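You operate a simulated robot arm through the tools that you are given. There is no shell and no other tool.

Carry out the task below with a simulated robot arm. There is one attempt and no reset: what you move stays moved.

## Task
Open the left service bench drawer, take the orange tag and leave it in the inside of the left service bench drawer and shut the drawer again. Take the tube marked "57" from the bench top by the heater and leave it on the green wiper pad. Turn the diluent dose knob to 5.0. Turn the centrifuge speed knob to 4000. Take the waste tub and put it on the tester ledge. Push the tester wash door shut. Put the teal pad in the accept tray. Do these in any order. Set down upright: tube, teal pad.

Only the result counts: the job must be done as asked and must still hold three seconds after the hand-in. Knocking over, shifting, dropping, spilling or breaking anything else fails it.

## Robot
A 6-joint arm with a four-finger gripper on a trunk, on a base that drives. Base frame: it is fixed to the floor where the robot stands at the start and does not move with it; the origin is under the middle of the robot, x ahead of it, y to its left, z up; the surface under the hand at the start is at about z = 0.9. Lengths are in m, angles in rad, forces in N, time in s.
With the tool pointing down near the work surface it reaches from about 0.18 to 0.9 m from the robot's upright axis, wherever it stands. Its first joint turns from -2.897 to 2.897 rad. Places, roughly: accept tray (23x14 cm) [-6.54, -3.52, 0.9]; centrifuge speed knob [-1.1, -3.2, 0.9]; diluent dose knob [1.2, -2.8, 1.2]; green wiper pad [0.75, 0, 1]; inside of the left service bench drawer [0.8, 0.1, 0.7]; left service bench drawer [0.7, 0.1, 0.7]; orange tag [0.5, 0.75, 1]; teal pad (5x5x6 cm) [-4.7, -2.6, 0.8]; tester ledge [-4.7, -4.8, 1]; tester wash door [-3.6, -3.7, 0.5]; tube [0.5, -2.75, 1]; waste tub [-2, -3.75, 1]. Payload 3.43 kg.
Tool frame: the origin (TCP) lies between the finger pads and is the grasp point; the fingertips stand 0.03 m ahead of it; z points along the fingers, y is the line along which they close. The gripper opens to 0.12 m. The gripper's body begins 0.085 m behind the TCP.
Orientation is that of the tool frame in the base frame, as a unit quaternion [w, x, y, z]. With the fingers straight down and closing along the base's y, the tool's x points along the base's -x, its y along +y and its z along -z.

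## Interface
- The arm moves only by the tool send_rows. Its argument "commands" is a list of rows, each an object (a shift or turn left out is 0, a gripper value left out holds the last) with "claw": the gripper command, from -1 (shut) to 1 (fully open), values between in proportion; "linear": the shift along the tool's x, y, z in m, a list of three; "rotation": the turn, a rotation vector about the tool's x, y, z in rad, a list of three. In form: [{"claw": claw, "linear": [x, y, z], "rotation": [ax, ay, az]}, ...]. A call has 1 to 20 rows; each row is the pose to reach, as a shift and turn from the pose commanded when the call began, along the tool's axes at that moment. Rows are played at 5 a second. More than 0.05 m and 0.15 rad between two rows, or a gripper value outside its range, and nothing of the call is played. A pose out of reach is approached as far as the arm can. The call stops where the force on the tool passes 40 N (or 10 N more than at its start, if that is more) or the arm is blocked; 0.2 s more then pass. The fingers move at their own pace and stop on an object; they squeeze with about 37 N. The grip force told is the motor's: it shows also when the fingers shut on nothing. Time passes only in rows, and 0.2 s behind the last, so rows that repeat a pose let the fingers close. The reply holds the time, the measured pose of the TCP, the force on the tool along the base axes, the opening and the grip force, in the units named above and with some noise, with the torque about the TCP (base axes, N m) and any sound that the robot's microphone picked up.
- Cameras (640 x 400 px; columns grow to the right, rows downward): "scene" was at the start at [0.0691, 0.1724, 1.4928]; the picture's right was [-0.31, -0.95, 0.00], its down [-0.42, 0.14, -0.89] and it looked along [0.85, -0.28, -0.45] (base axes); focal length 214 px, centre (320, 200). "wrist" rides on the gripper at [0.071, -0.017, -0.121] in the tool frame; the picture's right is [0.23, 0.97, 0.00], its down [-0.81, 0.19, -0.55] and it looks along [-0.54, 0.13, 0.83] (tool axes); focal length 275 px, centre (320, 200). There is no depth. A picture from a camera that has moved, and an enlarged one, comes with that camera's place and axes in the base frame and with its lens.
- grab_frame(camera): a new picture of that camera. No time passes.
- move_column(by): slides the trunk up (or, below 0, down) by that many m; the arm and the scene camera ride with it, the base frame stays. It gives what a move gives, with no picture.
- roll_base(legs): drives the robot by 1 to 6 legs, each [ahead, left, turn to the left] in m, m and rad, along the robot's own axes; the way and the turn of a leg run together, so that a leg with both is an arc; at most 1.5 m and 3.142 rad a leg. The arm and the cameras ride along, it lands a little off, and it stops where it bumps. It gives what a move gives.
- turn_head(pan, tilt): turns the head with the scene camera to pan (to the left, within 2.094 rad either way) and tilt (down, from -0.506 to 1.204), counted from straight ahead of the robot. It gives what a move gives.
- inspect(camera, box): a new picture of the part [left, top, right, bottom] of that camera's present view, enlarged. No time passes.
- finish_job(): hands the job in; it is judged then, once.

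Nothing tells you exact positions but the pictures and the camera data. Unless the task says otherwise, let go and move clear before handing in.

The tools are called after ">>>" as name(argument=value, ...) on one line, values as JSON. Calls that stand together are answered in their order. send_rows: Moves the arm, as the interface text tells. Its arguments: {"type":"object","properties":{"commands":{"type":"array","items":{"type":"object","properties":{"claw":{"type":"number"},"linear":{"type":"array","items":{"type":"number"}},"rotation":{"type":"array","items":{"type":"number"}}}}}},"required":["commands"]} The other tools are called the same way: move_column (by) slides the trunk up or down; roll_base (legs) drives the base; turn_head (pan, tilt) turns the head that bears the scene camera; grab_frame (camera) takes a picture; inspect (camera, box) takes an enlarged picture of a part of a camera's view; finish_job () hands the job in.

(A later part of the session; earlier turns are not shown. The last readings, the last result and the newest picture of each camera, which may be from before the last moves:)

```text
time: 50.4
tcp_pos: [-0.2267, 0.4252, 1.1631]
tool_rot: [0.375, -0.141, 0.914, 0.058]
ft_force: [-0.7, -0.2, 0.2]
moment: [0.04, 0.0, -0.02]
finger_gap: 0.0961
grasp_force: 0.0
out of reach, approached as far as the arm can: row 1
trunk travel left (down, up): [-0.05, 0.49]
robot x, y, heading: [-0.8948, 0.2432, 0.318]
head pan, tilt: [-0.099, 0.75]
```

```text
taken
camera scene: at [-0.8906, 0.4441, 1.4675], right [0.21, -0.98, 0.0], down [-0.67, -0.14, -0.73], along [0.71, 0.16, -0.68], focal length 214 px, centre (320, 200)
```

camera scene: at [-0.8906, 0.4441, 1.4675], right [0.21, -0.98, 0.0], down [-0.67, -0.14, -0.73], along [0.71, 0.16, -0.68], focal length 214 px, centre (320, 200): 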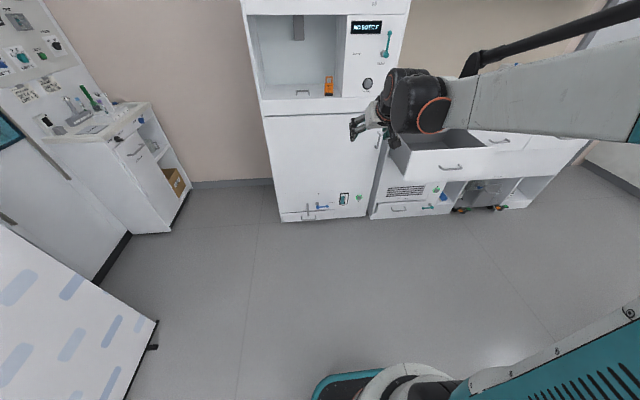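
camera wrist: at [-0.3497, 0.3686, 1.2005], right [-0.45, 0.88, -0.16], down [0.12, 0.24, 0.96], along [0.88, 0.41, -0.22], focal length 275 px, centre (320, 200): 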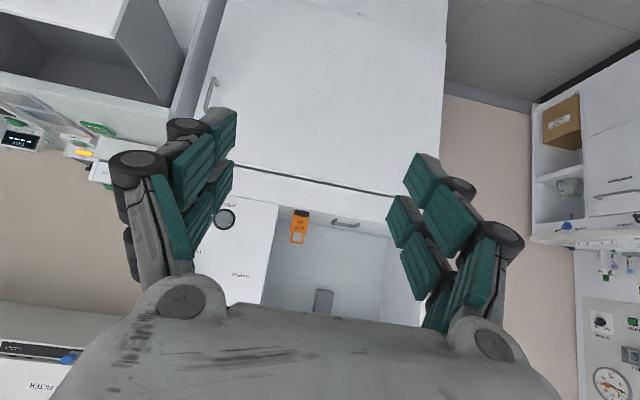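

The tag is dead ahead (about [0.43, 0.68, 1.11]). I'll drive forward 0.55 m, leaving about 15 cm to the tag.

>>> roll_base(legs=[[0.54, 0.035, 0]])

>>> grab_frame(camera="wrist")

>>> grab_frame(camera="scene")

```text
time: 53.5
tcp_pos: [0.2643, 0.6306, 1.1642]
tool_rot: [0.375, -0.146, 0.914, 0.06]
ft_force: [-0.7, -0.4, 0.1]
moment: [-0.04, 0.03, 0.01]
finger_gap: 0.0962
grasp_force: 0.1
trunk travel left (down, up): [-0.05, 0.49]
robot x, y, heading: [-0.4015, 0.4368, 0.325]
head pan, tilt: [-0.099, 0.75]
```

```text
taken
camera wrist: at [0.1408, 0.5728, 1.2001], right [-0.46, 0.87, -0.16], down [0.12, 0.24, 0.96], along [0.88, 0.42, -0.21], focal length 275 px, centre (320, 200)
```

wrist: 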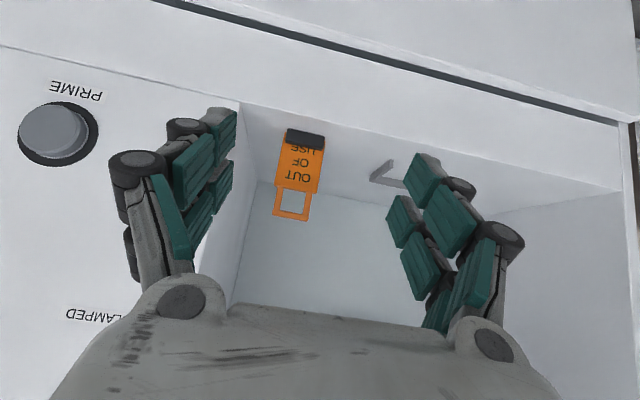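

```text
taken
camera scene: at [-0.4012, 0.6422, 1.4675], right [0.22, -0.97, 0.0], down [-0.67, -0.15, -0.73], along [0.71, 0.16, -0.68], focal length 214 px, centre (320, 200)
```

scene: 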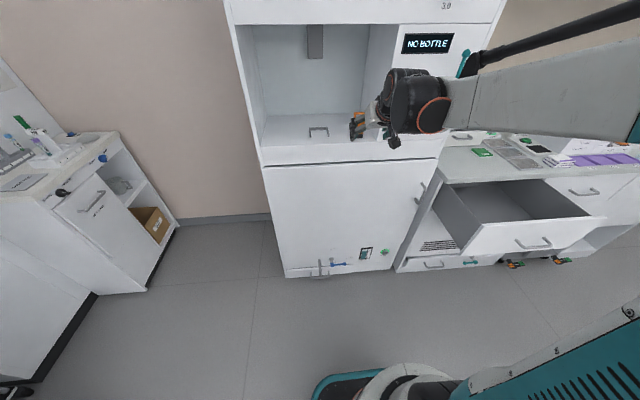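

I see the tag between the finger planes; it is 17 cm ahead and 5 cm lower. Narrowing the gripper a little and moving part-way in before a check.

>>> send_rows(commands=[{"linear": [-0.0169, -0.0015, 0.0319], "claw": 0.3}, {"linear": [-0.0338, -0.003, 0.0638]}, {"linear": [-0.0507, -0.0046, 0.0958]}, {"linear": [-0.0507, -0.0046, 0.0958]}])

>>> grab_frame(camera="wrist")

```text
time: 54.5
tcp_pos: [0.3672, 0.6596, 1.1292]
tool_rot: [0.374, -0.146, 0.914, 0.06]
ft_force: [0.9, -0.1, -0.3]
moment: [0.01, 0.03, 0.0]
finger_gap: 0.0781
grasp_force: 0.0
trunk travel left (down, up): [-0.05, 0.49]
robot x, y, heading: [-0.4007, 0.4379, 0.331]
head pan, tilt: [-0.099, 0.75]
```

```text
taken
camera wrist: at [0.2434, 0.6012, 1.1657], right [-0.46, 0.87, -0.16], down [0.12, 0.24, 0.96], along [0.88, 0.42, -0.22], focal length 275 px, centre (320, 200)
```

wrist: 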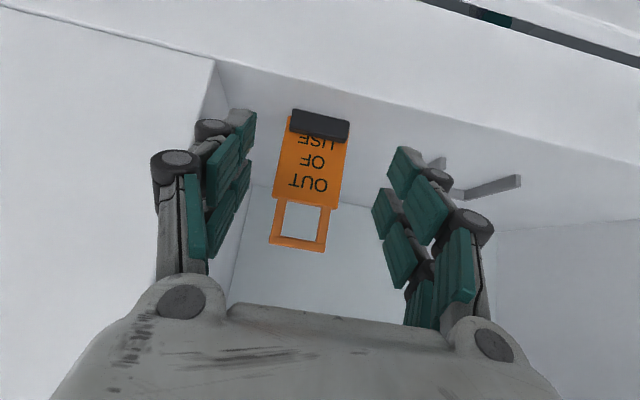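

The tag is well centred between the fingers. Moving most of the remaining way in.

>>> send_rows(commands=[{"linear": [-0.016, -0.001, 0.03]}, {"linear": [-0.0295, -0.002, 0.052]}, {"linear": [-0.0295, -0.002, 0.052]}])

>>> grab_frame(camera="wrist")

```text
time: 55.3
tcp_pos: [0.422, 0.6753, 1.1156]
tool_rot: [0.375, -0.146, 0.914, 0.061]
ft_force: [-0.4, -0.3, -0.4]
moment: [0.01, 0.01, 0.01]
finger_gap: 0.078
grasp_force: 0.0
trunk travel left (down, up): [-0.05, 0.49]
robot x, y, heading: [-0.3992, 0.4412, 0.326]
head pan, tilt: [-0.099, 0.75]
```

```text
taken
camera wrist: at [0.2976, 0.6162, 1.151], right [-0.46, 0.87, -0.16], down [0.12, 0.24, 0.96], along [0.88, 0.42, -0.22], focal length 275 px, centre (320, 200)
```

wrist: 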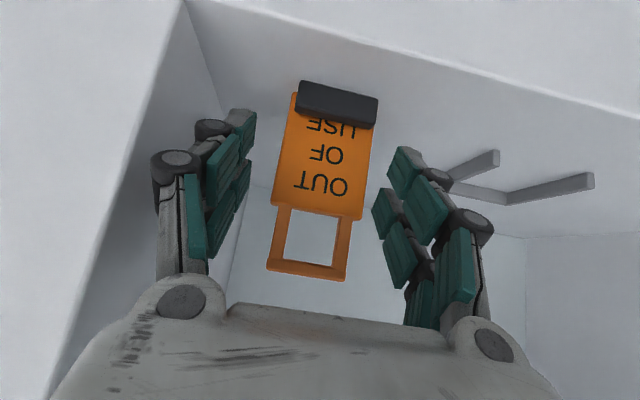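

The tag is about 2 cm beyond the TCP. Final advance and then close on it.

>>> send_rows(commands=[{"linear": [-0.0073, 0.002, 0.0241]}, {"linear": [-0.0073, 0.002, 0.0241]}, {"linear": [-0.0073, 0.002, 0.0241], "claw": -0.2}, {"linear": [-0.0073, 0.002, 0.0241], "claw": -1}, {"linear": [-0.0073, 0.002, 0.0241], "claw": -1}, {"linear": [-0.0073, 0.002, 0.0241], "claw": -1}])

>>> grab_frame(camera="wrist")

```text
time: 56.7
tcp_pos: [0.4387, 0.6819, 1.1028]
tool_rot: [0.375, -0.146, 0.914, 0.06]
ft_force: [0.3, -0.1, 0.5]
moment: [0.01, 0.05, -0.05]
finger_gap: 0.0474
grasp_force: 37.2
trunk travel left (down, up): [-0.05, 0.49]
robot x, y, heading: [-0.4003, 0.4369, 0.324]
head pan, tilt: [-0.099, 0.75]
```

```text
taken
camera wrist: at [0.315, 0.6243, 1.139], right [-0.46, 0.87, -0.16], down [0.12, 0.24, 0.96], along [0.88, 0.42, -0.21], focal length 275 px, centre (320, 200)
```

wrist: 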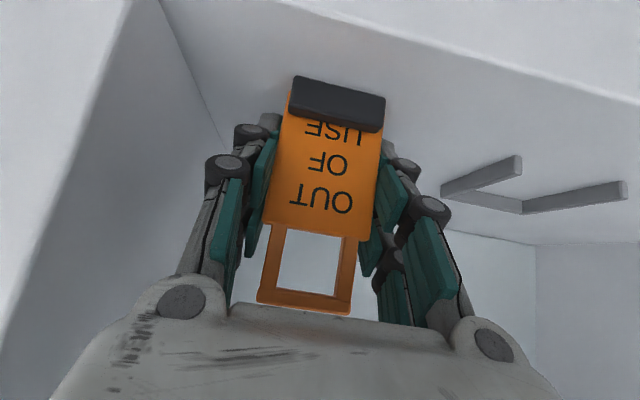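

The tag is held (4.7 cm wide). Lifting it straight up 5 cm to see if its base comes along.

>>> send_rows(commands=[{"linear": [-0.0141, 0, -0.0143]}, {"linear": [-0.0281, 0, -0.0285]}, {"linear": [-0.0352, 0, -0.0357]}, {"linear": [-0.0352, 0, -0.0357]}])

>>> grab_frame(camera="wrist")

```text
time: 57.7
tcp_pos: [0.4382, 0.6814, 1.1546]
tool_rot: [0.375, -0.144, 0.914, 0.059]
ft_force: [0.5, -0.5, -0.1]
moment: [0.02, 0.0, 0.01]
finger_gap: 0.0476
grasp_force: 37.2
trunk travel left (down, up): [-0.05, 0.49]
robot x, y, heading: [-0.4025, 0.444, 0.322]
head pan, tilt: [-0.099, 0.75]
```

```text
taken
camera wrist: at [0.3156, 0.6231, 1.1908], right [-0.46, 0.87, -0.16], down [0.12, 0.24, 0.96], along [0.88, 0.42, -0.21], focal length 275 px, centre (320, 200)
```

wrist: 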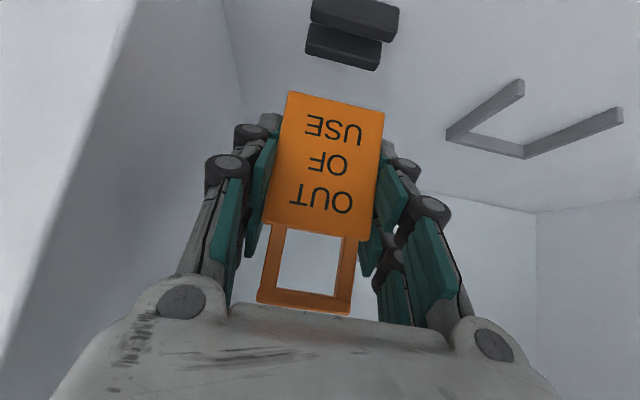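

The tag came out of its holder cleanly. Backing the arm out of the alcove, then shifting the base right to bring the tag over the open drawer.

>>> send_rows(commands=[{"linear": [0.0297, 0, -0.0293]}, {"linear": [0.0593, 0, -0.0587]}, {"linear": [0.089, 0, -0.088]}, {"linear": [0.1187, 0, -0.1173]}, {"linear": [0.1483, 0, -0.1467]}, {"linear": [0.178, 0, -0.176]}, {"linear": [0.178, 0, -0.176]}])

>>> roll_base(legs=[[-0.05, -0.56, 0]])

>>> grab_frame(camera="scene")

```text
time: 59.3
tcp_pos: [0.2015, 0.6054, 1.1553]
tool_rot: [0.375, -0.146, 0.913, 0.06]
ft_force: [-0.2, 0.2, 0.2]
moment: [0.0, 0.01, -0.04]
finger_gap: 0.0476
grasp_force: 37.0
trunk travel left (down, up): [-0.05, 0.49]
robot x, y, heading: [-0.4012, 0.4407, 0.322]
head pan, tilt: [-0.099, 0.75]
```

```text
time: 62.6
tcp_pos: [0.3364, 0.038, 1.1538]
tool_rot: [0.375, -0.142, 0.914, 0.058]
ft_force: [0.3, 0.4, 0.0]
moment: [-0.02, 0.0, -0.03]
finger_gap: 0.0476
grasp_force: 36.7
trunk travel left (down, up): [-0.05, 0.49]
robot x, y, heading: [-0.2709, -0.1249, 0.316]
head pan, tilt: [-0.099, 0.75]
```

```text
taken
camera scene: at [-0.2666, 0.08, 1.4675], right [0.21, -0.98, 0.0], down [-0.67, -0.15, -0.73], along [0.71, 0.16, -0.68], focal length 214 px, centre (320, 200)
```

scene: 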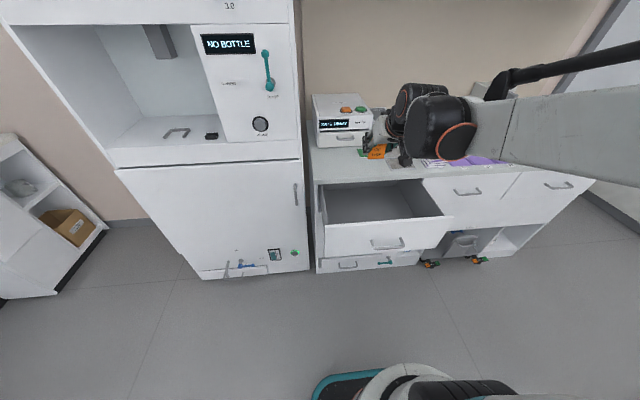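

>>> inspect(camera="scene", box=[300, 150, 460, 270])

>>> grab_frame(camera="wrist")

```text
3.33 times, centred on (380, 210) of scene
camera zoom: at [-0.2666, 0.08, 1.4675], right [0.21, -0.98, 0.0], down [-0.67, -0.15, -0.73], along [0.71, 0.16, -0.68], focal length 715 px, centre (120, 167)
```

zoom: 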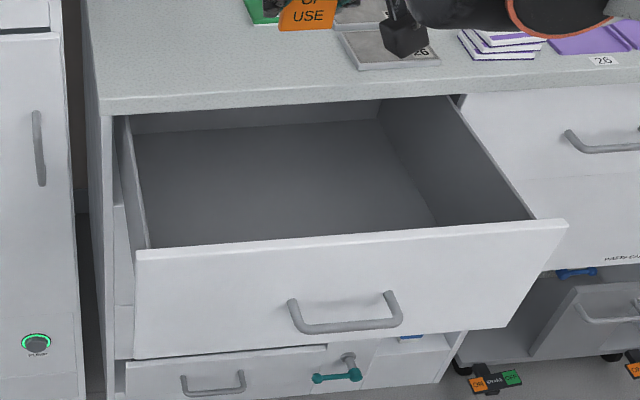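

```text
taken
camera wrist: at [0.2132, -0.0198, 1.1898], right [-0.45, 0.88, -0.16], down [0.12, 0.24, 0.96], along [0.88, 0.41, -0.21], focal length 275 px, centre (320, 200)
```

wrist: 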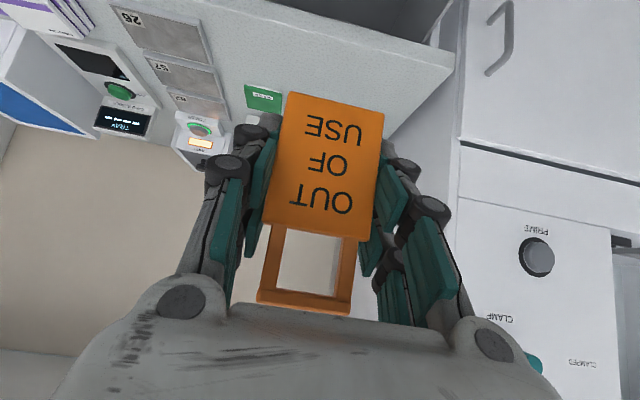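

The drawer interior is deep (floor about z = 0.69, front top 0.87) and clear. I'll turn the gripper straight down and centre it over the open part.

>>> send_rows(commands=[{"linear": [0.0098, -0.0049, 0.0254], "rotation": [0, 0.131, 0]}, {"linear": [0.0197, -0.0099, 0.0508], "rotation": [0, 0.262, 0]}, {"linear": [0.0295, -0.0148, 0.0762], "rotation": [0, 0.393, 0]}, {"linear": [0.0393, -0.0197, 0.1016], "rotation": [0, 0.524, 0]}, {"linear": [0.0492, -0.0247, 0.127], "rotation": [0, 0.654, 0]}, {"linear": [0.059, -0.0296, 0.1524], "rotation": [0, 0.785, 0]}, {"linear": [0.059, -0.0296, 0.1524], "rotation": [0, 0.785, 0]}])

>>> grab_frame(camera="wrist")

>>> grab_frame(camera="scene")

```text
time: 64.2
tcp_pos: [0.4084, 0.0282, 1.0043]
tool_rot: [-0.005, -0.153, 0.988, 0.0]
ft_force: [1.0, -0.2, 0.1]
moment: [0.02, 0.05, -0.05]
finger_gap: 0.0478
grasp_force: 36.9
trunk travel left (down, up): [-0.05, 0.49]
robot x, y, heading: [-0.2664, -0.1257, 0.314]
head pan, tilt: [-0.099, 0.75]
```

```text
taken
camera wrist: at [0.3465, -0.0095, 1.1261], right [-0.51, 0.86, 0.0], down [0.72, 0.43, 0.55], along [0.47, 0.28, -0.84], focal length 275 px, centre (320, 200)
```

wrist: 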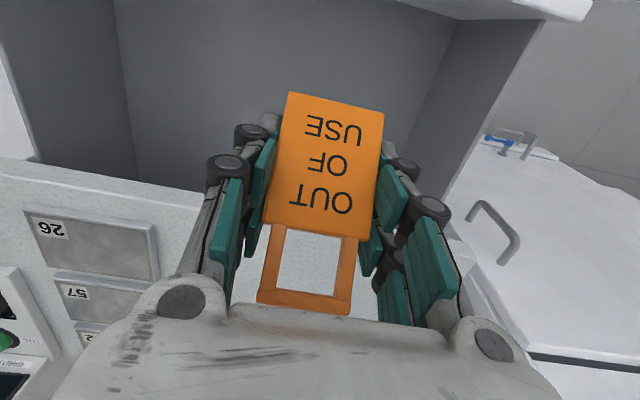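

```text
taken
camera scene: at [-0.2657, 0.0801, 1.4675], right [0.21, -0.98, 0.0], down [-0.67, -0.15, -0.73], along [0.71, 0.16, -0.68], focal length 214 px, centre (320, 200)
```

scene: 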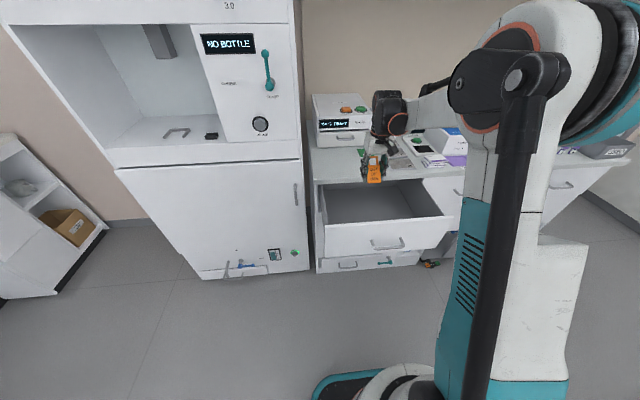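

Tool points straight down over the opening. Lowering into the drawer.

>>> send_rows(commands=[{"linear": [0, 0, 0.04]}, {"linear": [0, 0, 0.08]}, {"linear": [0, 0, 0.12]}, {"linear": [0, 0, 0.16]}, {"linear": [0, 0, 0.2]}, {"linear": [0, 0, 0.23]}, {"linear": [0, 0, 0.23]}])

>>> grab_frame(camera="wrist")

>>> grab_frame(camera="scene")

```text
time: 65.8
tcp_pos: [0.406, 0.0312, 0.7768]
tool_rot: [-0.003, -0.154, 0.988, 0.0]
ft_force: [-0.2, 0.6, -1.0]
moment: [0.02, 0.02, -0.01]
finger_gap: 0.0476
grasp_force: 37.0
trunk travel left (down, up): [-0.05, 0.49]
robot x, y, heading: [-0.2683, -0.125, 0.315]
head pan, tilt: [-0.099, 0.75]
```

```text
taken
camera wrist: at [0.3451, -0.0077, 0.8978], right [-0.51, 0.86, 0.0], down [0.72, 0.43, 0.55], along [0.47, 0.28, -0.84], focal length 275 px, centre (320, 200)
```

wrist: 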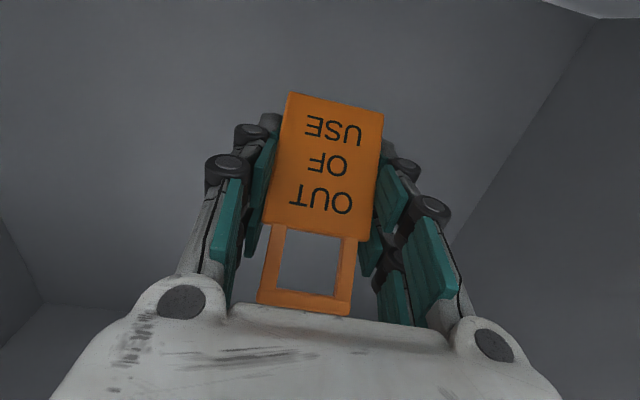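

```text
taken
camera scene: at [-0.2661, 0.08, 1.4675], right [0.21, -0.98, 0.0], down [-0.67, -0.15, -0.73], along [0.71, 0.16, -0.68], focal length 214 px, centre (320, 200)
```

scene: 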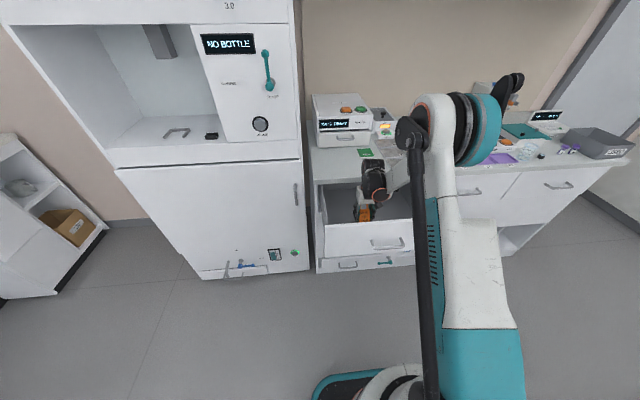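

Lowering slowly until the tag meets the drawer floor.

>>> send_rows(commands=[{"linear": [0, 0, 0.01]}, {"linear": [0, 0, 0.02]}, {"linear": [0, 0, 0.03]}, {"linear": [0, 0, 0.03]}])

>>> grab_frame(camera="wrist")

```text
time: 66.8
tcp_pos: [0.4066, 0.0299, 0.7418]
tool_rot: [-0.002, -0.153, 0.988, -0.001]
ft_force: [-0.5, 0.9, -1.0]
moment: [0.01, 0.02, 0.01]
finger_gap: 0.0478
grasp_force: 36.5
trunk travel left (down, up): [-0.05, 0.49]
robot x, y, heading: [-0.2731, -0.1217, 0.317]
head pan, tilt: [-0.099, 0.75]
```

```text
taken
camera wrist: at [0.3445, -0.0081, 0.8643], right [-0.51, 0.86, 0.0], down [0.72, 0.43, 0.55], along [0.47, 0.28, -0.84], focal length 275 px, centre (320, 200)
```

wrist: 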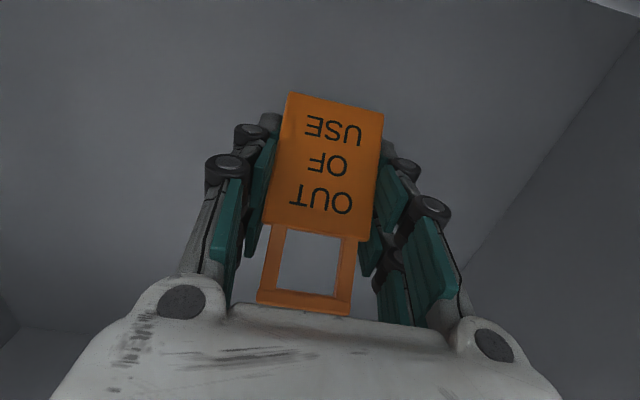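

>>> send_rows(commands=[{"linear": [0, 0, 0.008]}, {"linear": [0, 0, 0.014]}, {"linear": [0, 0, 0.02]}, {"linear": [0, 0, 0.02]}])

```text
time: 67.8
tcp_pos: [0.406, 0.0289, 0.7238]
tool_rot: [-0.003, -0.152, 0.988, 0.0]
ft_force: [-0.2, -0.9, 0.1]
moment: [-0.02, -0.03, -0.04]
finger_gap: 0.0474
grasp_force: 36.7
trunk travel left (down, up): [-0.05, 0.49]
robot x, y, heading: [-0.2676, -0.1194, 0.312]
head pan, tilt: [-0.099, 0.75]
```

No contact yet at z = 0.724; continuing down in small steps.

>>> send_rows(commands=[{"linear": [0, 0, 0.006]}, {"linear": [0, 0, 0.012]}, {"linear": [0, 0, 0.018]}, {"linear": [0, 0, 0.018]}])

```text
time: 68.8
tcp_pos: [0.4064, 0.0289, 0.7071]
tool_rot: [-0.003, -0.152, 0.988, 0.0]
ft_force: [0.3, -0.3, -1.0]
moment: [-0.01, 0.0, -0.02]
finger_gap: 0.0477
grasp_force: 36.9
trunk travel left (down, up): [-0.05, 0.49]
robot x, y, heading: [-0.2708, -0.1227, 0.316]
head pan, tilt: [-0.099, 0.75]
```

>>> send_rows(commands=[{"linear": [0, 0, 0.004]}, {"linear": [0, 0, 0.008]}, {"linear": [0, 0, 0.012]}, {"linear": [0, 0, 0.012]}])

>>> inspect(camera="scene", box=[300, 150, 460, 270])

```text
time: 69.4
tcp_pos: [0.405, 0.027, 0.7038]
tool_rot: [-0.002, -0.153, 0.988, 0.0]
ft_force: [0.1, 0.8, 30.2]
moment: [0.12, -0.35, 0.07]
finger_gap: 0.0478
grasp_force: 37.1
trunk travel left (down, up): [-0.05, 0.49]
robot x, y, heading: [-0.272, -0.1214, 0.309]
head pan, tilt: [-0.099, 0.75]
stopped in row 2: the force on the tool passed its limit at 48 N (the readings are from after the stop); the commanded pose is now the measured one
```

```text
3.33 times, centred on (380, 210) of scene
camera zoom: at [-0.269, 0.0795, 1.4679], right [0.21, -0.98, 0.0], down [-0.67, -0.15, -0.73], along [0.72, 0.16, -0.68], focal length 715 px, centre (120, 167)
```

zoom: 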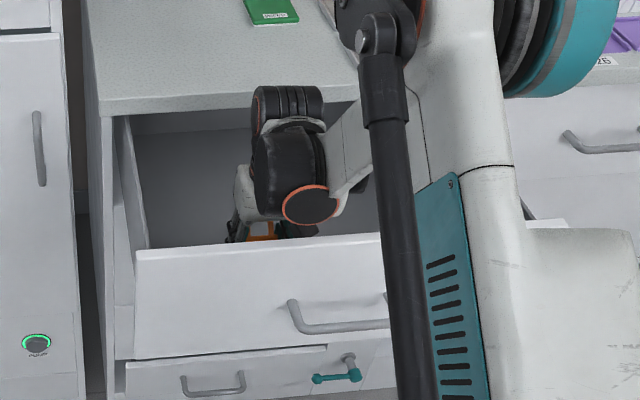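

The tag touches the drawer floor. Releasing it and rising straight out.

>>> send_rows(commands=[{"linear": [0, 0, -0.002]}, {"linear": [0, 0, -0.002], "claw": 0.0}, {"linear": [0, 0, -0.002], "claw": 0.5}, {"linear": [0, 0, -0.002], "claw": 0.5}, {"linear": [0, 0, -0.002], "claw": 0.5}])

>>> grab_frame(camera="wrist")

```text
time: 70.6
tcp_pos: [0.406, 0.0281, 0.7022]
tool_rot: [-0.003, -0.153, 0.988, -0.001]
ft_force: [0.8, -0.1, -0.3]
moment: [-0.02, 0.01, -0.02]
finger_gap: 0.0901
grasp_force: 0.1
trunk travel left (down, up): [-0.05, 0.49]
robot x, y, heading: [-0.2685, -0.1225, 0.317]
head pan, tilt: [-0.099, 0.75]
```

```text
taken
camera wrist: at [0.3447, -0.0097, 0.8242], right [-0.51, 0.86, 0.0], down [0.72, 0.43, 0.55], along [0.47, 0.28, -0.84], focal length 275 px, centre (320, 200)
```

wrist: 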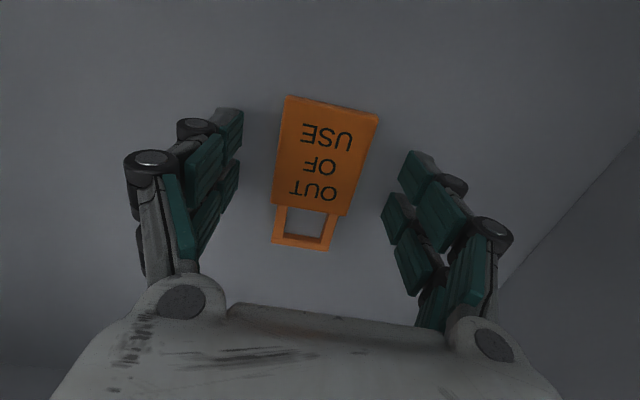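

The tag lies flat in the drawer. Raising the gripper out and backing up to push the drawer shut.

>>> send_rows(commands=[{"linear": [0, 0, -0.04]}, {"linear": [0, 0, -0.08]}, {"linear": [0, 0, -0.12]}, {"linear": [0, 0, -0.16]}, {"linear": [0, 0, -0.2]}, {"linear": [0, 0, -0.24]}, {"linear": [0, 0, -0.28]}, {"linear": [0, 0, -0.32]}, {"linear": [0, 0, -0.32]}])

>>> inspect(camera="scene", box=[300, 150, 460, 270])

>>> roll_base(legs=[[-0.38, -0.05, 0]])

```text
time: 72.6
tcp_pos: [0.409, 0.0282, 1.0241]
tool_rot: [-0.002, -0.153, 0.988, 0.0]
ft_force: [-1.0, -0.3, 0.1]
moment: [0.01, 0.01, 0.01]
finger_gap: 0.0898
grasp_force: 0.1
trunk travel left (down, up): [-0.05, 0.49]
robot x, y, heading: [-0.2702, -0.1226, 0.315]
head pan, tilt: [-0.099, 0.75]
```

```text
3.33 times, centred on (380, 210) of scene
camera zoom: at [-0.2668, 0.0798, 1.4675], right [0.21, -0.98, 0.0], down [-0.67, -0.15, -0.73], along [0.71, 0.16, -0.68], focal length 715 px, centre (120, 167)
```

zoom: 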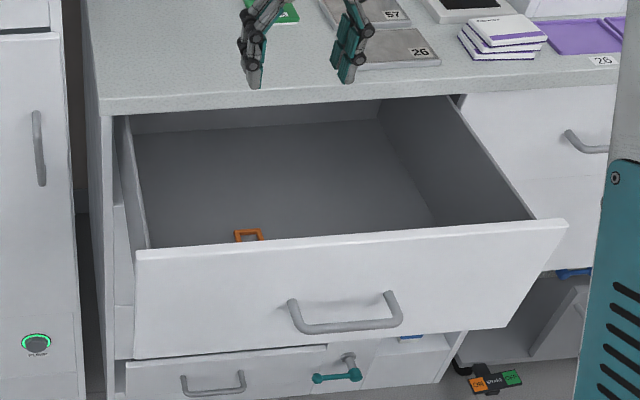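

```text
time: 75.0
tcp_pos: [0.0733, -0.1358, 1.0244]
tool_rot: [-0.002, -0.152, 0.988, -0.001]
ft_force: [0.1, 0.3, 0.6]
moment: [-0.01, 0.02, -0.01]
finger_gap: 0.0899
grasp_force: 0.0
trunk travel left (down, up): [-0.05, 0.49]
robot x, y, heading: [-0.6047, -0.2849, 0.316]
head pan, tilt: [-0.099, 0.75]
```

Tag is lying in the drawer. Now I'll close the fingers, pitch 45° forward and lower in front of the drawer face, just left of the handle.

>>> send_rows(commands=[{"linear": [-0.005, 0.017, 0.034], "rotation": [0, -0.112, 0], "claw": -1}, {"linear": [-0.01, 0.034, 0.067], "rotation": [0, -0.224, 0], "claw": -1}, {"linear": [-0.02, 0.051, 0.1], "rotation": [0, -0.336, 0]}, {"linear": [-0.03, 0.068, 0.134], "rotation": [0, -0.449, 0]}, {"linear": [-0.04, 0.085, 0.167], "rotation": [0, -0.561, 0]}, {"linear": [-0.05, 0.102, 0.2], "rotation": [0, -0.673, 0]}, {"linear": [-0.06, 0.119, 0.234], "rotation": [0, -0.785, 0]}, {"linear": [-0.06, 0.119, 0.234], "rotation": [0, -0.785, 0]}])

>>> grab_frame(camera="wrist")

>>> grab_frame(camera="scene")

```text
time: 76.8
tcp_pos: [0.0939, -0.0035, 0.7889]
tool_rot: [0.376, -0.14, 0.914, 0.057]
ft_force: [0.0, -0.8, -0.6]
moment: [-0.02, 0.0, 0.02]
finger_gap: 0.0003
grasp_force: 33.3
trunk travel left (down, up): [-0.05, 0.49]
robot x, y, heading: [-0.6079, -0.2828, 0.31]
head pan, tilt: [-0.099, 0.75]
```

```text
taken
camera wrist: at [-0.0312, -0.0598, 0.8244], right [-0.45, 0.88, -0.16], down [0.12, 0.24, 0.96], along [0.89, 0.41, -0.21], focal length 275 px, centre (320, 200)
```

wrist: 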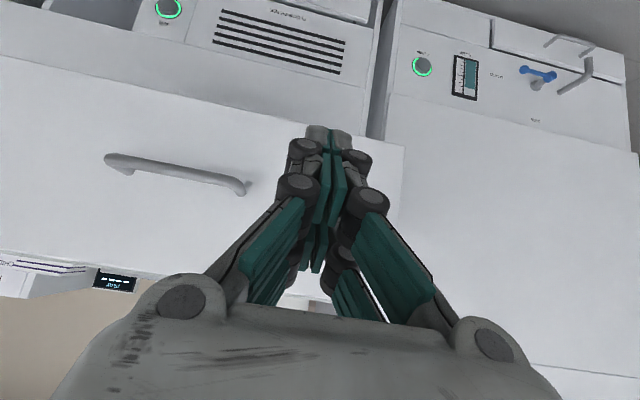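

```text
taken
camera scene: at [-0.6022, -0.0803, 1.4675], right [0.21, -0.98, 0.0], down [-0.67, -0.14, -0.73], along [0.71, 0.15, -0.68], focal length 214 px, centre (320, 200)
```

scene: 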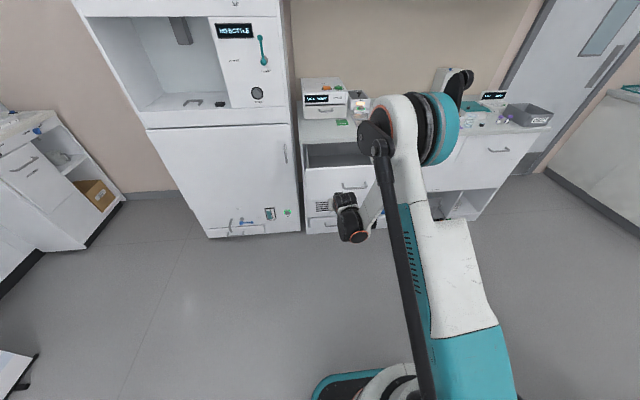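

Closed fingers point at the drawer face left of the handle. Rolling forward in steps to push it shut.

>>> roll_base(legs=[[0.2, 0, 0]])

>>> roll_base(legs=[[0.12, 0, 0]])

>>> grab_frame(camera="wrist")

>>> grab_frame(camera="scene")

```text
time: 78.4
tcp_pos: [0.284, 0.0639, 0.7888]
tool_rot: [0.376, -0.143, 0.914, 0.059]
ft_force: [0.0, -0.7, 0.4]
moment: [0.01, -0.02, -0.03]
finger_gap: 0.0
grasp_force: 33.7
trunk travel left (down, up): [-0.05, 0.49]
robot x, y, heading: [-0.4169, -0.2198, 0.318]
head pan, tilt: [-0.099, 0.75]
```

```text
time: 79.6
tcp_pos: [0.3953, 0.1018, 0.7887]
tool_rot: [0.375, -0.143, 0.914, 0.059]
ft_force: [0.7, -1.0, -0.1]
moment: [-0.01, 0.0, -0.01]
finger_gap: 0.0
grasp_force: 33.1
trunk travel left (down, up): [-0.05, 0.49]
robot x, y, heading: [-0.3039, -0.1828, 0.317]
head pan, tilt: [-0.099, 0.75]
```

```text
taken
camera wrist: at [0.273, 0.0445, 0.8251], right [-0.45, 0.88, -0.16], down [0.12, 0.24, 0.96], along [0.88, 0.42, -0.21], focal length 275 px, centre (320, 200)
```

wrist: 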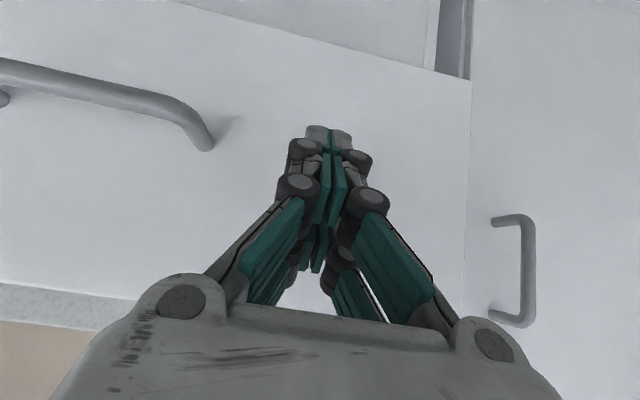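

```text
taken
camera scene: at [-0.2983, 0.0193, 1.4675], right [0.22, -0.98, 0.0], down [-0.67, -0.15, -0.73], along [0.71, 0.16, -0.68], focal length 214 px, centre (320, 200)
```

scene: 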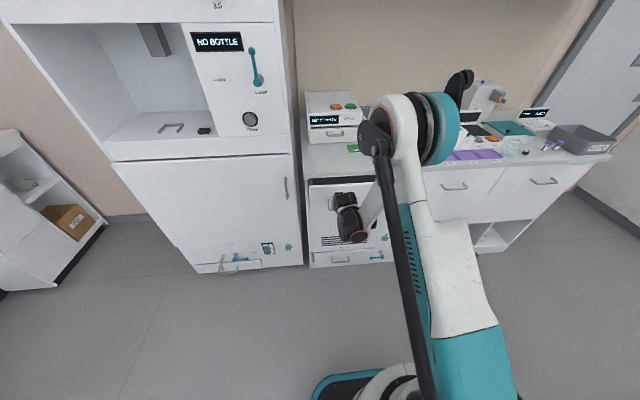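

The drawer is mostly closed; another roll and then a force-limited arm push to seat it.

>>> roll_base(legs=[[0.07, 0, 0]])

>>> send_rows(commands=[{"linear": [-0.0107, 0, 0.0105]}, {"linear": [-0.0214, 0, 0.0211]}, {"linear": [-0.0321, 0, 0.0316]}])

>>> grab_frame(camera="wrist")

>>> inspect(camera="scene", box=[280, 130, 500, 290])

```text
time: 80.6
tcp_pos: [0.4662, 0.1233, 0.7889]
tool_rot: [0.376, -0.142, 0.914, 0.058]
ft_force: [-0.4, -0.6, -0.1]
moment: [0.01, -0.02, -0.01]
finger_gap: 0.0002
grasp_force: 33.3
trunk travel left (down, up): [-0.05, 0.49]
robot x, y, heading: [-0.2289, -0.1589, 0.321]
head pan, tilt: [-0.099, 0.75]
```

```text
time: 81.2
tcp_pos: [0.481, 0.1298, 0.7888]
tool_rot: [0.371, -0.143, 0.916, 0.058]
ft_force: [-15.7, -6.1, 4.2]
moment: [0.04, -0.14, 0.02]
finger_gap: 0.0061
grasp_force: 33.5
trunk travel left (down, up): [-0.05, 0.49]
robot x, y, heading: [-0.2265, -0.1613, 0.316]
head pan, tilt: [-0.099, 0.75]
stopped in row 2: the force on the tool passed its limit at 59 N (the readings are from after the stop); the commanded pose is now the measured one
```

```text
taken
camera wrist: at [0.3577, 0.0712, 0.825], right [-0.45, 0.88, -0.16], down [0.13, 0.24, 0.96], along [0.88, 0.42, -0.22], focal length 275 px, centre (320, 200)
```

wrist: 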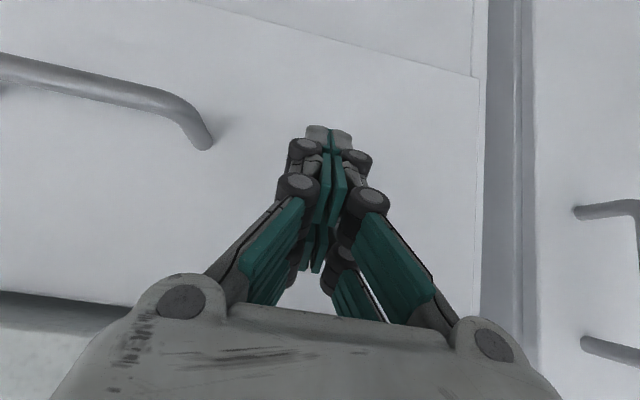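

```text
2.50 times, centred on (390, 210) of scene
camera zoom: at [-0.2315, 0.0411, 1.4677], right [0.22, -0.98, 0.0], down [-0.67, -0.15, -0.73], along [0.71, 0.16, -0.68], focal length 536 px, centre (145, 175)
```

zoom: 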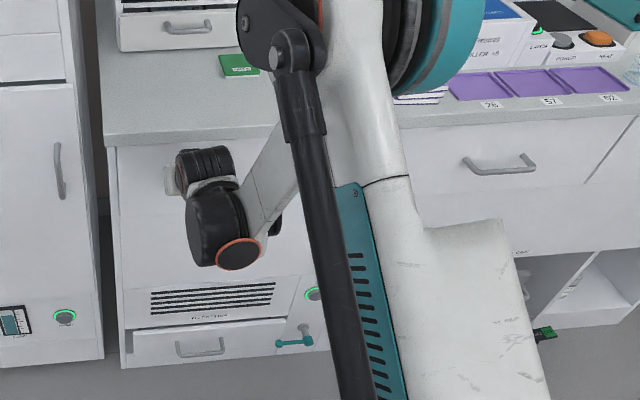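

The push met a firm stop, so the drawer should be shut. Backing off to verify.

>>> roll_base(legs=[[-0.2, 0, 0]])

>>> grab_frame(camera="wrist")

>>> inspect(camera="scene", box=[280, 100, 440, 240])

```text
time: 82.8
tcp_pos: [0.295, 0.0681, 0.7864]
tool_rot: [0.371, -0.144, 0.916, 0.058]
ft_force: [0.4, 0.1, 0.0]
moment: [-0.02, -0.02, -0.03]
finger_gap: 0.0
grasp_force: 33.9
trunk travel left (down, up): [-0.05, 0.49]
robot x, y, heading: [-0.4213, -0.22, 0.317]
head pan, tilt: [-0.099, 0.75]
```

```text
taken
camera wrist: at [0.1718, 0.0103, 0.8238], right [-0.45, 0.88, -0.16], down [0.13, 0.24, 0.96], along [0.88, 0.42, -0.22], focal length 275 px, centre (320, 200)
```

wrist: 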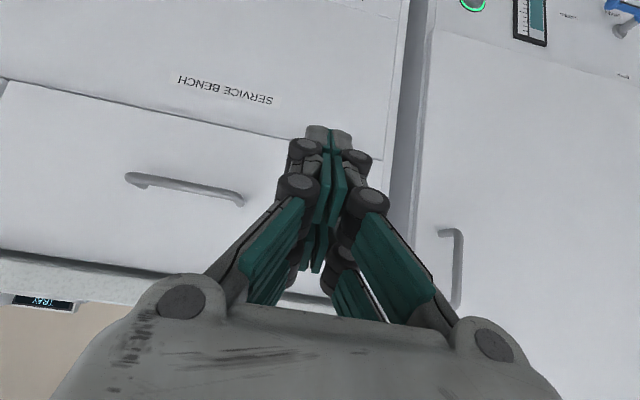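

```text
2.86 times, centred on (360, 170) of scene
camera zoom: at [-0.4172, -0.0199, 1.4675], right [0.22, -0.98, 0.0], down [-0.67, -0.15, -0.73], along [0.71, 0.16, -0.68], focal length 613 px, centre (206, 286)
```

zoom: 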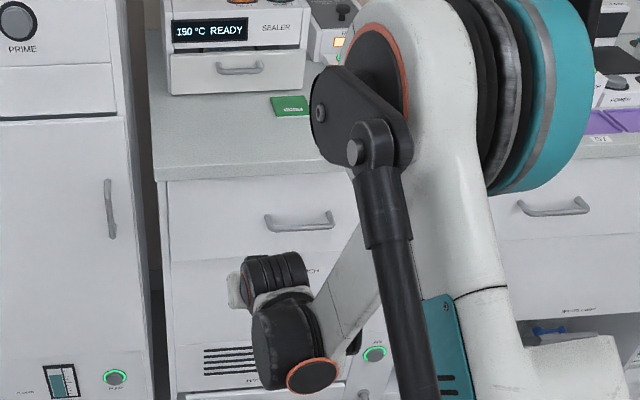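

>>> inspect(camera="wrist", box=[300, 60, 420, 180])

>>> inspect(camera="wrist", box=[0, 60, 160, 280])

```text
3.33 times, centred on (360, 120) of wrist
camera zoom: at [0.1718, 0.0103, 0.8238], right [-0.45, 0.88, -0.16], down [0.13, 0.24, 0.96], along [0.88, 0.42, -0.22], focal length 918 px, centre (187, 467)
```

zoom: 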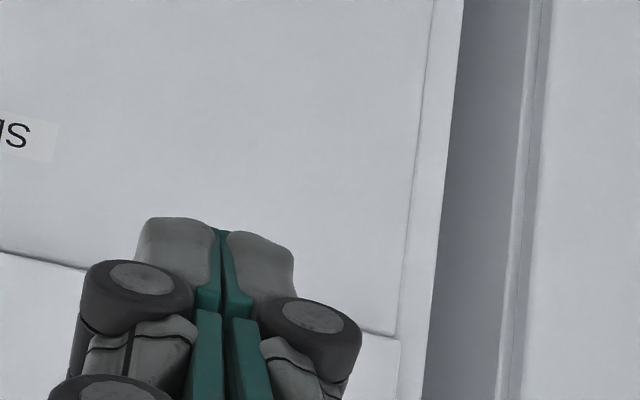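

```text
1.82 times, centred on (80, 170) of wrist
camera zoom: at [0.1718, 0.0103, 0.8238], right [-0.45, 0.88, -0.16], down [0.13, 0.24, 0.96], along [0.88, 0.42, -0.22], focal length 500 px, centre (756, 254)
```

zoom: 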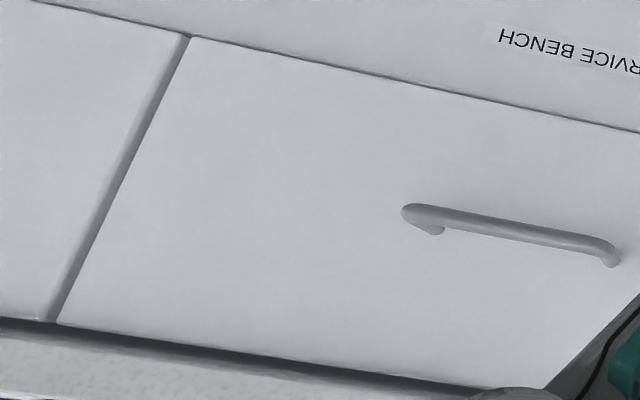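

The drawer is flush again, so the first item is done. Before driving I'll look down at my own base to learn its footprint.

>>> turn_head(pan=0.0, tilt=1.2)

>>> grab_frame(camera="scene")

```text
time: 83.7
tcp_pos: [0.2946, 0.0692, 0.7864]
tool_rot: [0.372, -0.143, 0.915, 0.058]
ft_force: [-0.5, 0.1, -0.3]
moment: [0.01, -0.01, 0.0]
finger_gap: 0.0002
grasp_force: 33.4
trunk travel left (down, up): [-0.05, 0.49]
robot x, y, heading: [-0.4205, -0.2237, 0.319]
head pan, tilt: [0.0, 1.201]
```

```text
taken
camera scene: at [-0.4452, -0.0205, 1.4358], right [0.31, -0.95, 0.0], down [-0.89, -0.29, -0.36], along [0.34, 0.11, -0.93], focal length 214 px, centre (320, 200)
```

scene: 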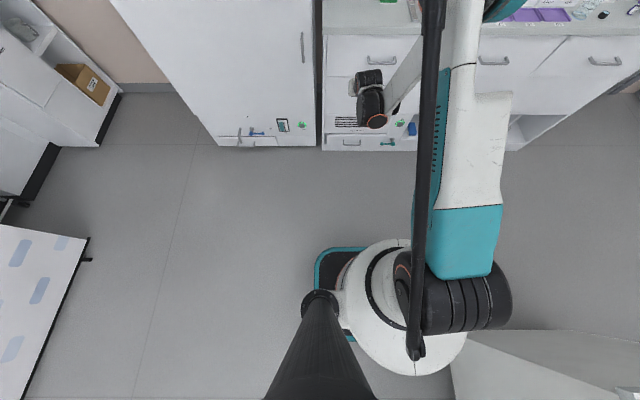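

My base is roughly ±0.24 m. I'll tuck the arm up and in (tool down) before driving along the aisle to the far bench.

>>> send_rows(commands=[{"linear": [-0.0114, 0, -0.0433], "rotation": [0, 0.0872, 0], "claw": 0.0}, {"linear": [-0.0228, 0, -0.0866], "rotation": [0, 0.1744, 0]}, {"linear": [-0.0341, 0, -0.1299], "rotation": [0, 0.2616, 0]}, {"linear": [-0.0455, 0, -0.1732], "rotation": [0, 0.3488, 0]}, {"linear": [-0.0569, 0, -0.2164], "rotation": [0, 0.436, 0]}, {"linear": [-0.0683, 0, -0.2597], "rotation": [0, 0.5232, 0]}, {"linear": [-0.0796, 0, -0.303], "rotation": [0, 0.6104, 0]}, {"linear": [-0.091, 0, -0.3463], "rotation": [0, 0.6976, 0]}, {"linear": [-0.1024, 0, -0.3896], "rotation": [0, 0.785, 0]}, {"linear": [-0.1024, 0, -0.3896], "rotation": [0, 0.785, 0]}])

>>> turn_head(pan=0.0, tilt=0.6)

>>> roll_base(legs=[[0, 0, -1.577]])

>>> grab_frame(camera="scene")

```text
time: 85.9
tcp_pos: [0.1062, 0.007, 1.1362]
tool_rot: [-0.008, -0.155, 0.988, -0.002]
ft_force: [0.9, -0.1, -0.8]
moment: [0.03, 0.0, 0.01]
finger_gap: 0.0598
grasp_force: 0.0
trunk travel left (down, up): [-0.05, 0.49]
robot x, y, heading: [-0.42, -0.2235, 0.315]
head pan, tilt: [0.0, 1.201]
```

```text
time: 86.9
tcp_pos: [0.1068, 0.0063, 1.1357]
tool_rot: [-0.008, -0.155, 0.988, -0.001]
ft_force: [-0.6, 0.5, 0.3]
moment: [0.01, -0.03, 0.03]
finger_gap: 0.06
grasp_force: 0.0
trunk travel left (down, up): [-0.05, 0.49]
robot x, y, heading: [-0.4209, -0.2236, 0.318]
head pan, tilt: [0.0, 0.6]
```

```text
time: 91.2
tcp_pos: [-0.204, -0.7549, 1.1351]
tool_rot: [-0.006, 0.6, 0.8, 0.003]
ft_force: [-0.2, 0.5, 0.1]
moment: [0.01, 0.0, 0.01]
finger_gap: 0.0602
grasp_force: 0.1
trunk travel left (down, up): [-0.05, 0.49]
robot x, y, heading: [-0.424, -0.2242, -1.283]
head pan, tilt: [0.0, 0.6]
```

```text
taken
camera scene: at [-0.2058, -0.2305, 1.4804], right [-0.96, -0.29, 0.0], down [-0.16, 0.54, -0.82], along [0.24, -0.79, -0.57], focal length 214 px, centre (320, 200)
```

scene: 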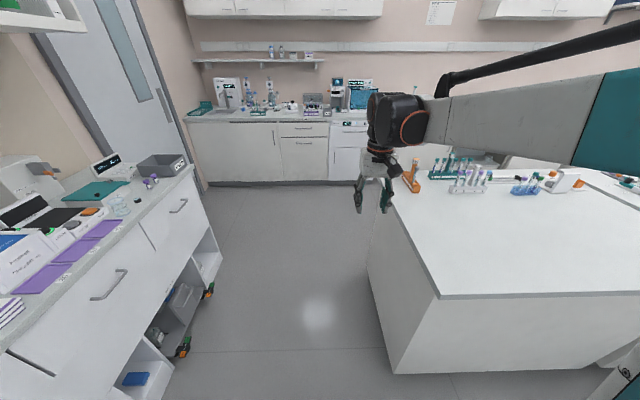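

Now I face the far wall bench down the aisle. Let me zoom on it to identify heater, tubes and the diluter knob.

>>> inspect(camera="scene", box=[180, 60, 400, 200])

>>> inspect(camera="scene", box=[100, 120, 260, 240])

```text
2.86 times, centred on (290, 130) of scene
camera zoom: at [-0.2058, -0.2305, 1.4804], right [-0.96, -0.29, 0.0], down [-0.16, 0.54, -0.82], along [0.24, -0.79, -0.57], focal length 613 px, centre (406, 400)
```

zoom: 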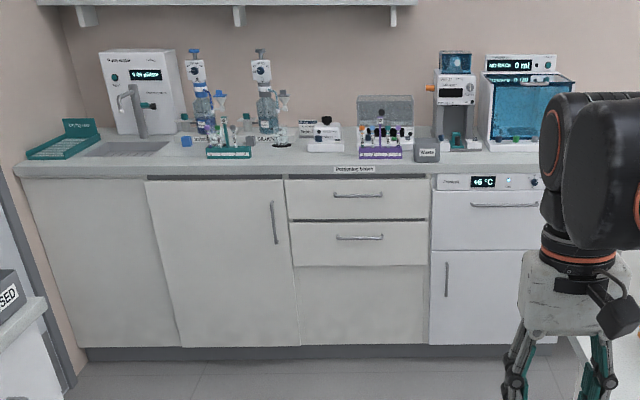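

```text
3.33 times, centred on (180, 180) of scene
camera zoom: at [-0.2058, -0.2305, 1.4804], right [-0.96, -0.29, 0.0], down [-0.16, 0.54, -0.82], along [0.24, -0.79, -0.57], focal length 715 px, centre (787, 267)
```

zoom: 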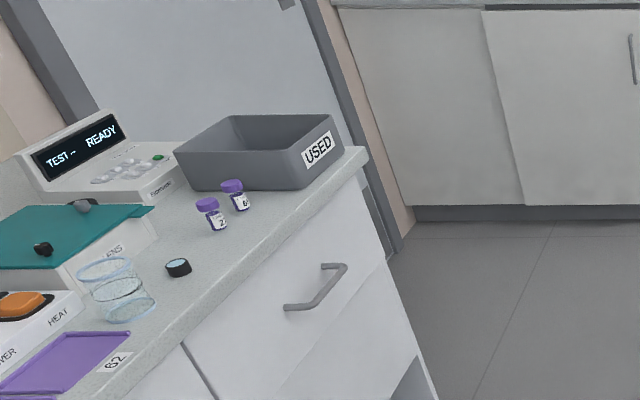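

The far bench holds dispensers, a purple tube rack and a freezer-like unit. I'll centre in the aisle and drive down it.

>>> roll_base(legs=[[0, 0.36, 0.025], [1.3, 0, 0]])

>>> grab_frame(camera="scene")

>>> inspect(camera="scene", box=[160, 60, 480, 260])

```text
time: 99.5
tcp_pos: [0.5848, -1.8562, 1.1364]
tool_rot: [-0.007, 0.578, 0.816, 0.005]
ft_force: [0.4, -0.4, 0.1]
moment: [0.0, -0.01, 0.03]
finger_gap: 0.0602
grasp_force: 0.1
trunk travel left (down, up): [-0.05, 0.49]
robot x, y, heading: [0.3414, -1.3376, -1.223]
head pan, tilt: [0.0, 0.6]
```

```text
taken
camera scene: at [0.555, -1.334, 1.4804], right [-0.94, -0.34, 0.0], down [-0.19, 0.53, -0.82], along [0.28, -0.78, -0.57], focal length 214 px, centre (320, 200)
```

scene: 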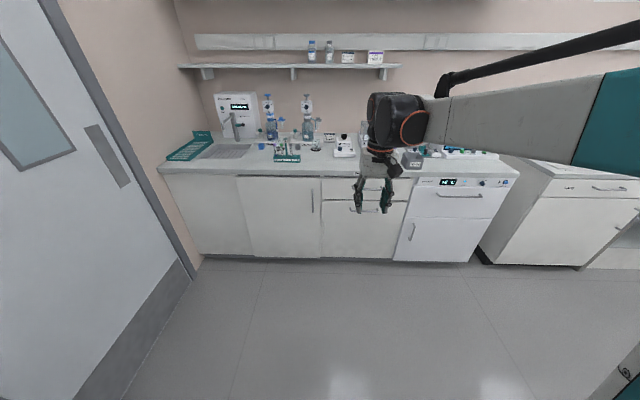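

```text
2.00 times, centred on (320, 160) of scene
camera zoom: at [0.555, -1.334, 1.4804], right [-0.94, -0.34, 0.0], down [-0.19, 0.53, -0.82], along [0.28, -0.78, -0.57], focal length 429 px, centre (320, 280)
```

zoom: 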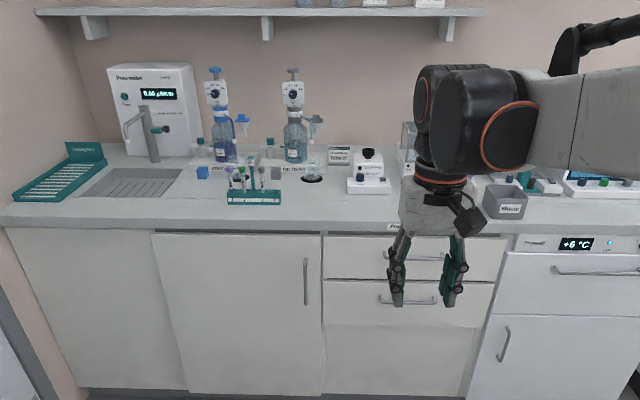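

>>> inspect(camera="scene", box=[240, 80, 360, 170])

>>> inspect(camera="scene", box=[320, 100, 540, 220])

>>> grab_frame(camera="wrist")

```text
4.44 times, centred on (300, 125) of scene
camera zoom: at [0.555, -1.334, 1.4804], right [-0.94, -0.34, 0.0], down [-0.19, 0.53, -0.82], along [0.28, -0.78, -0.57], focal length 953 px, centre (409, 533)
```

zoom: 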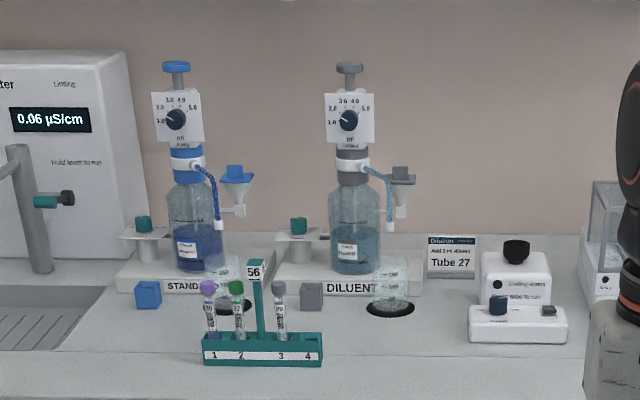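

```text
2.91 times, centred on (430, 160) of scene
camera zoom: at [0.555, -1.334, 1.4804], right [-0.94, -0.34, 0.0], down [-0.19, 0.53, -0.82], along [0.28, -0.78, -0.57], focal length 624 px, centre (0, 316)
```

zoom: 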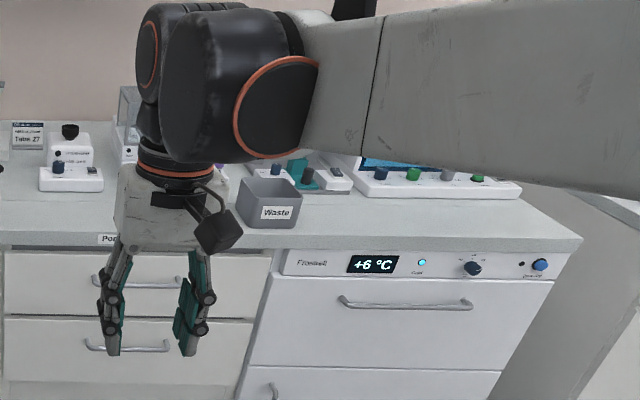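

```text
taken
camera wrist: at [0.5466, -1.7965, 1.258], right [0.84, 0.54, 0.0], down [0.45, -0.71, 0.54], along [0.29, -0.45, -0.84], focal length 275 px, centre (320, 200)
```

wrist: 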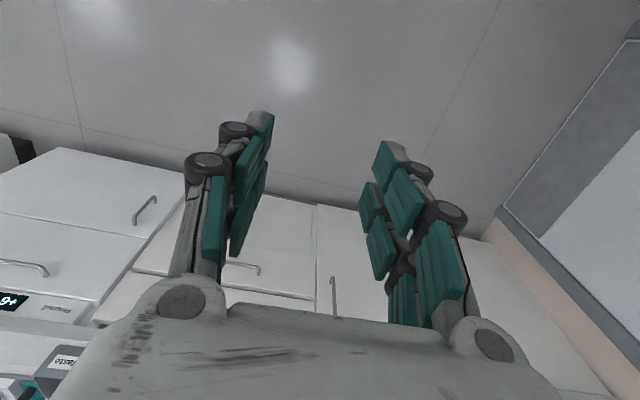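

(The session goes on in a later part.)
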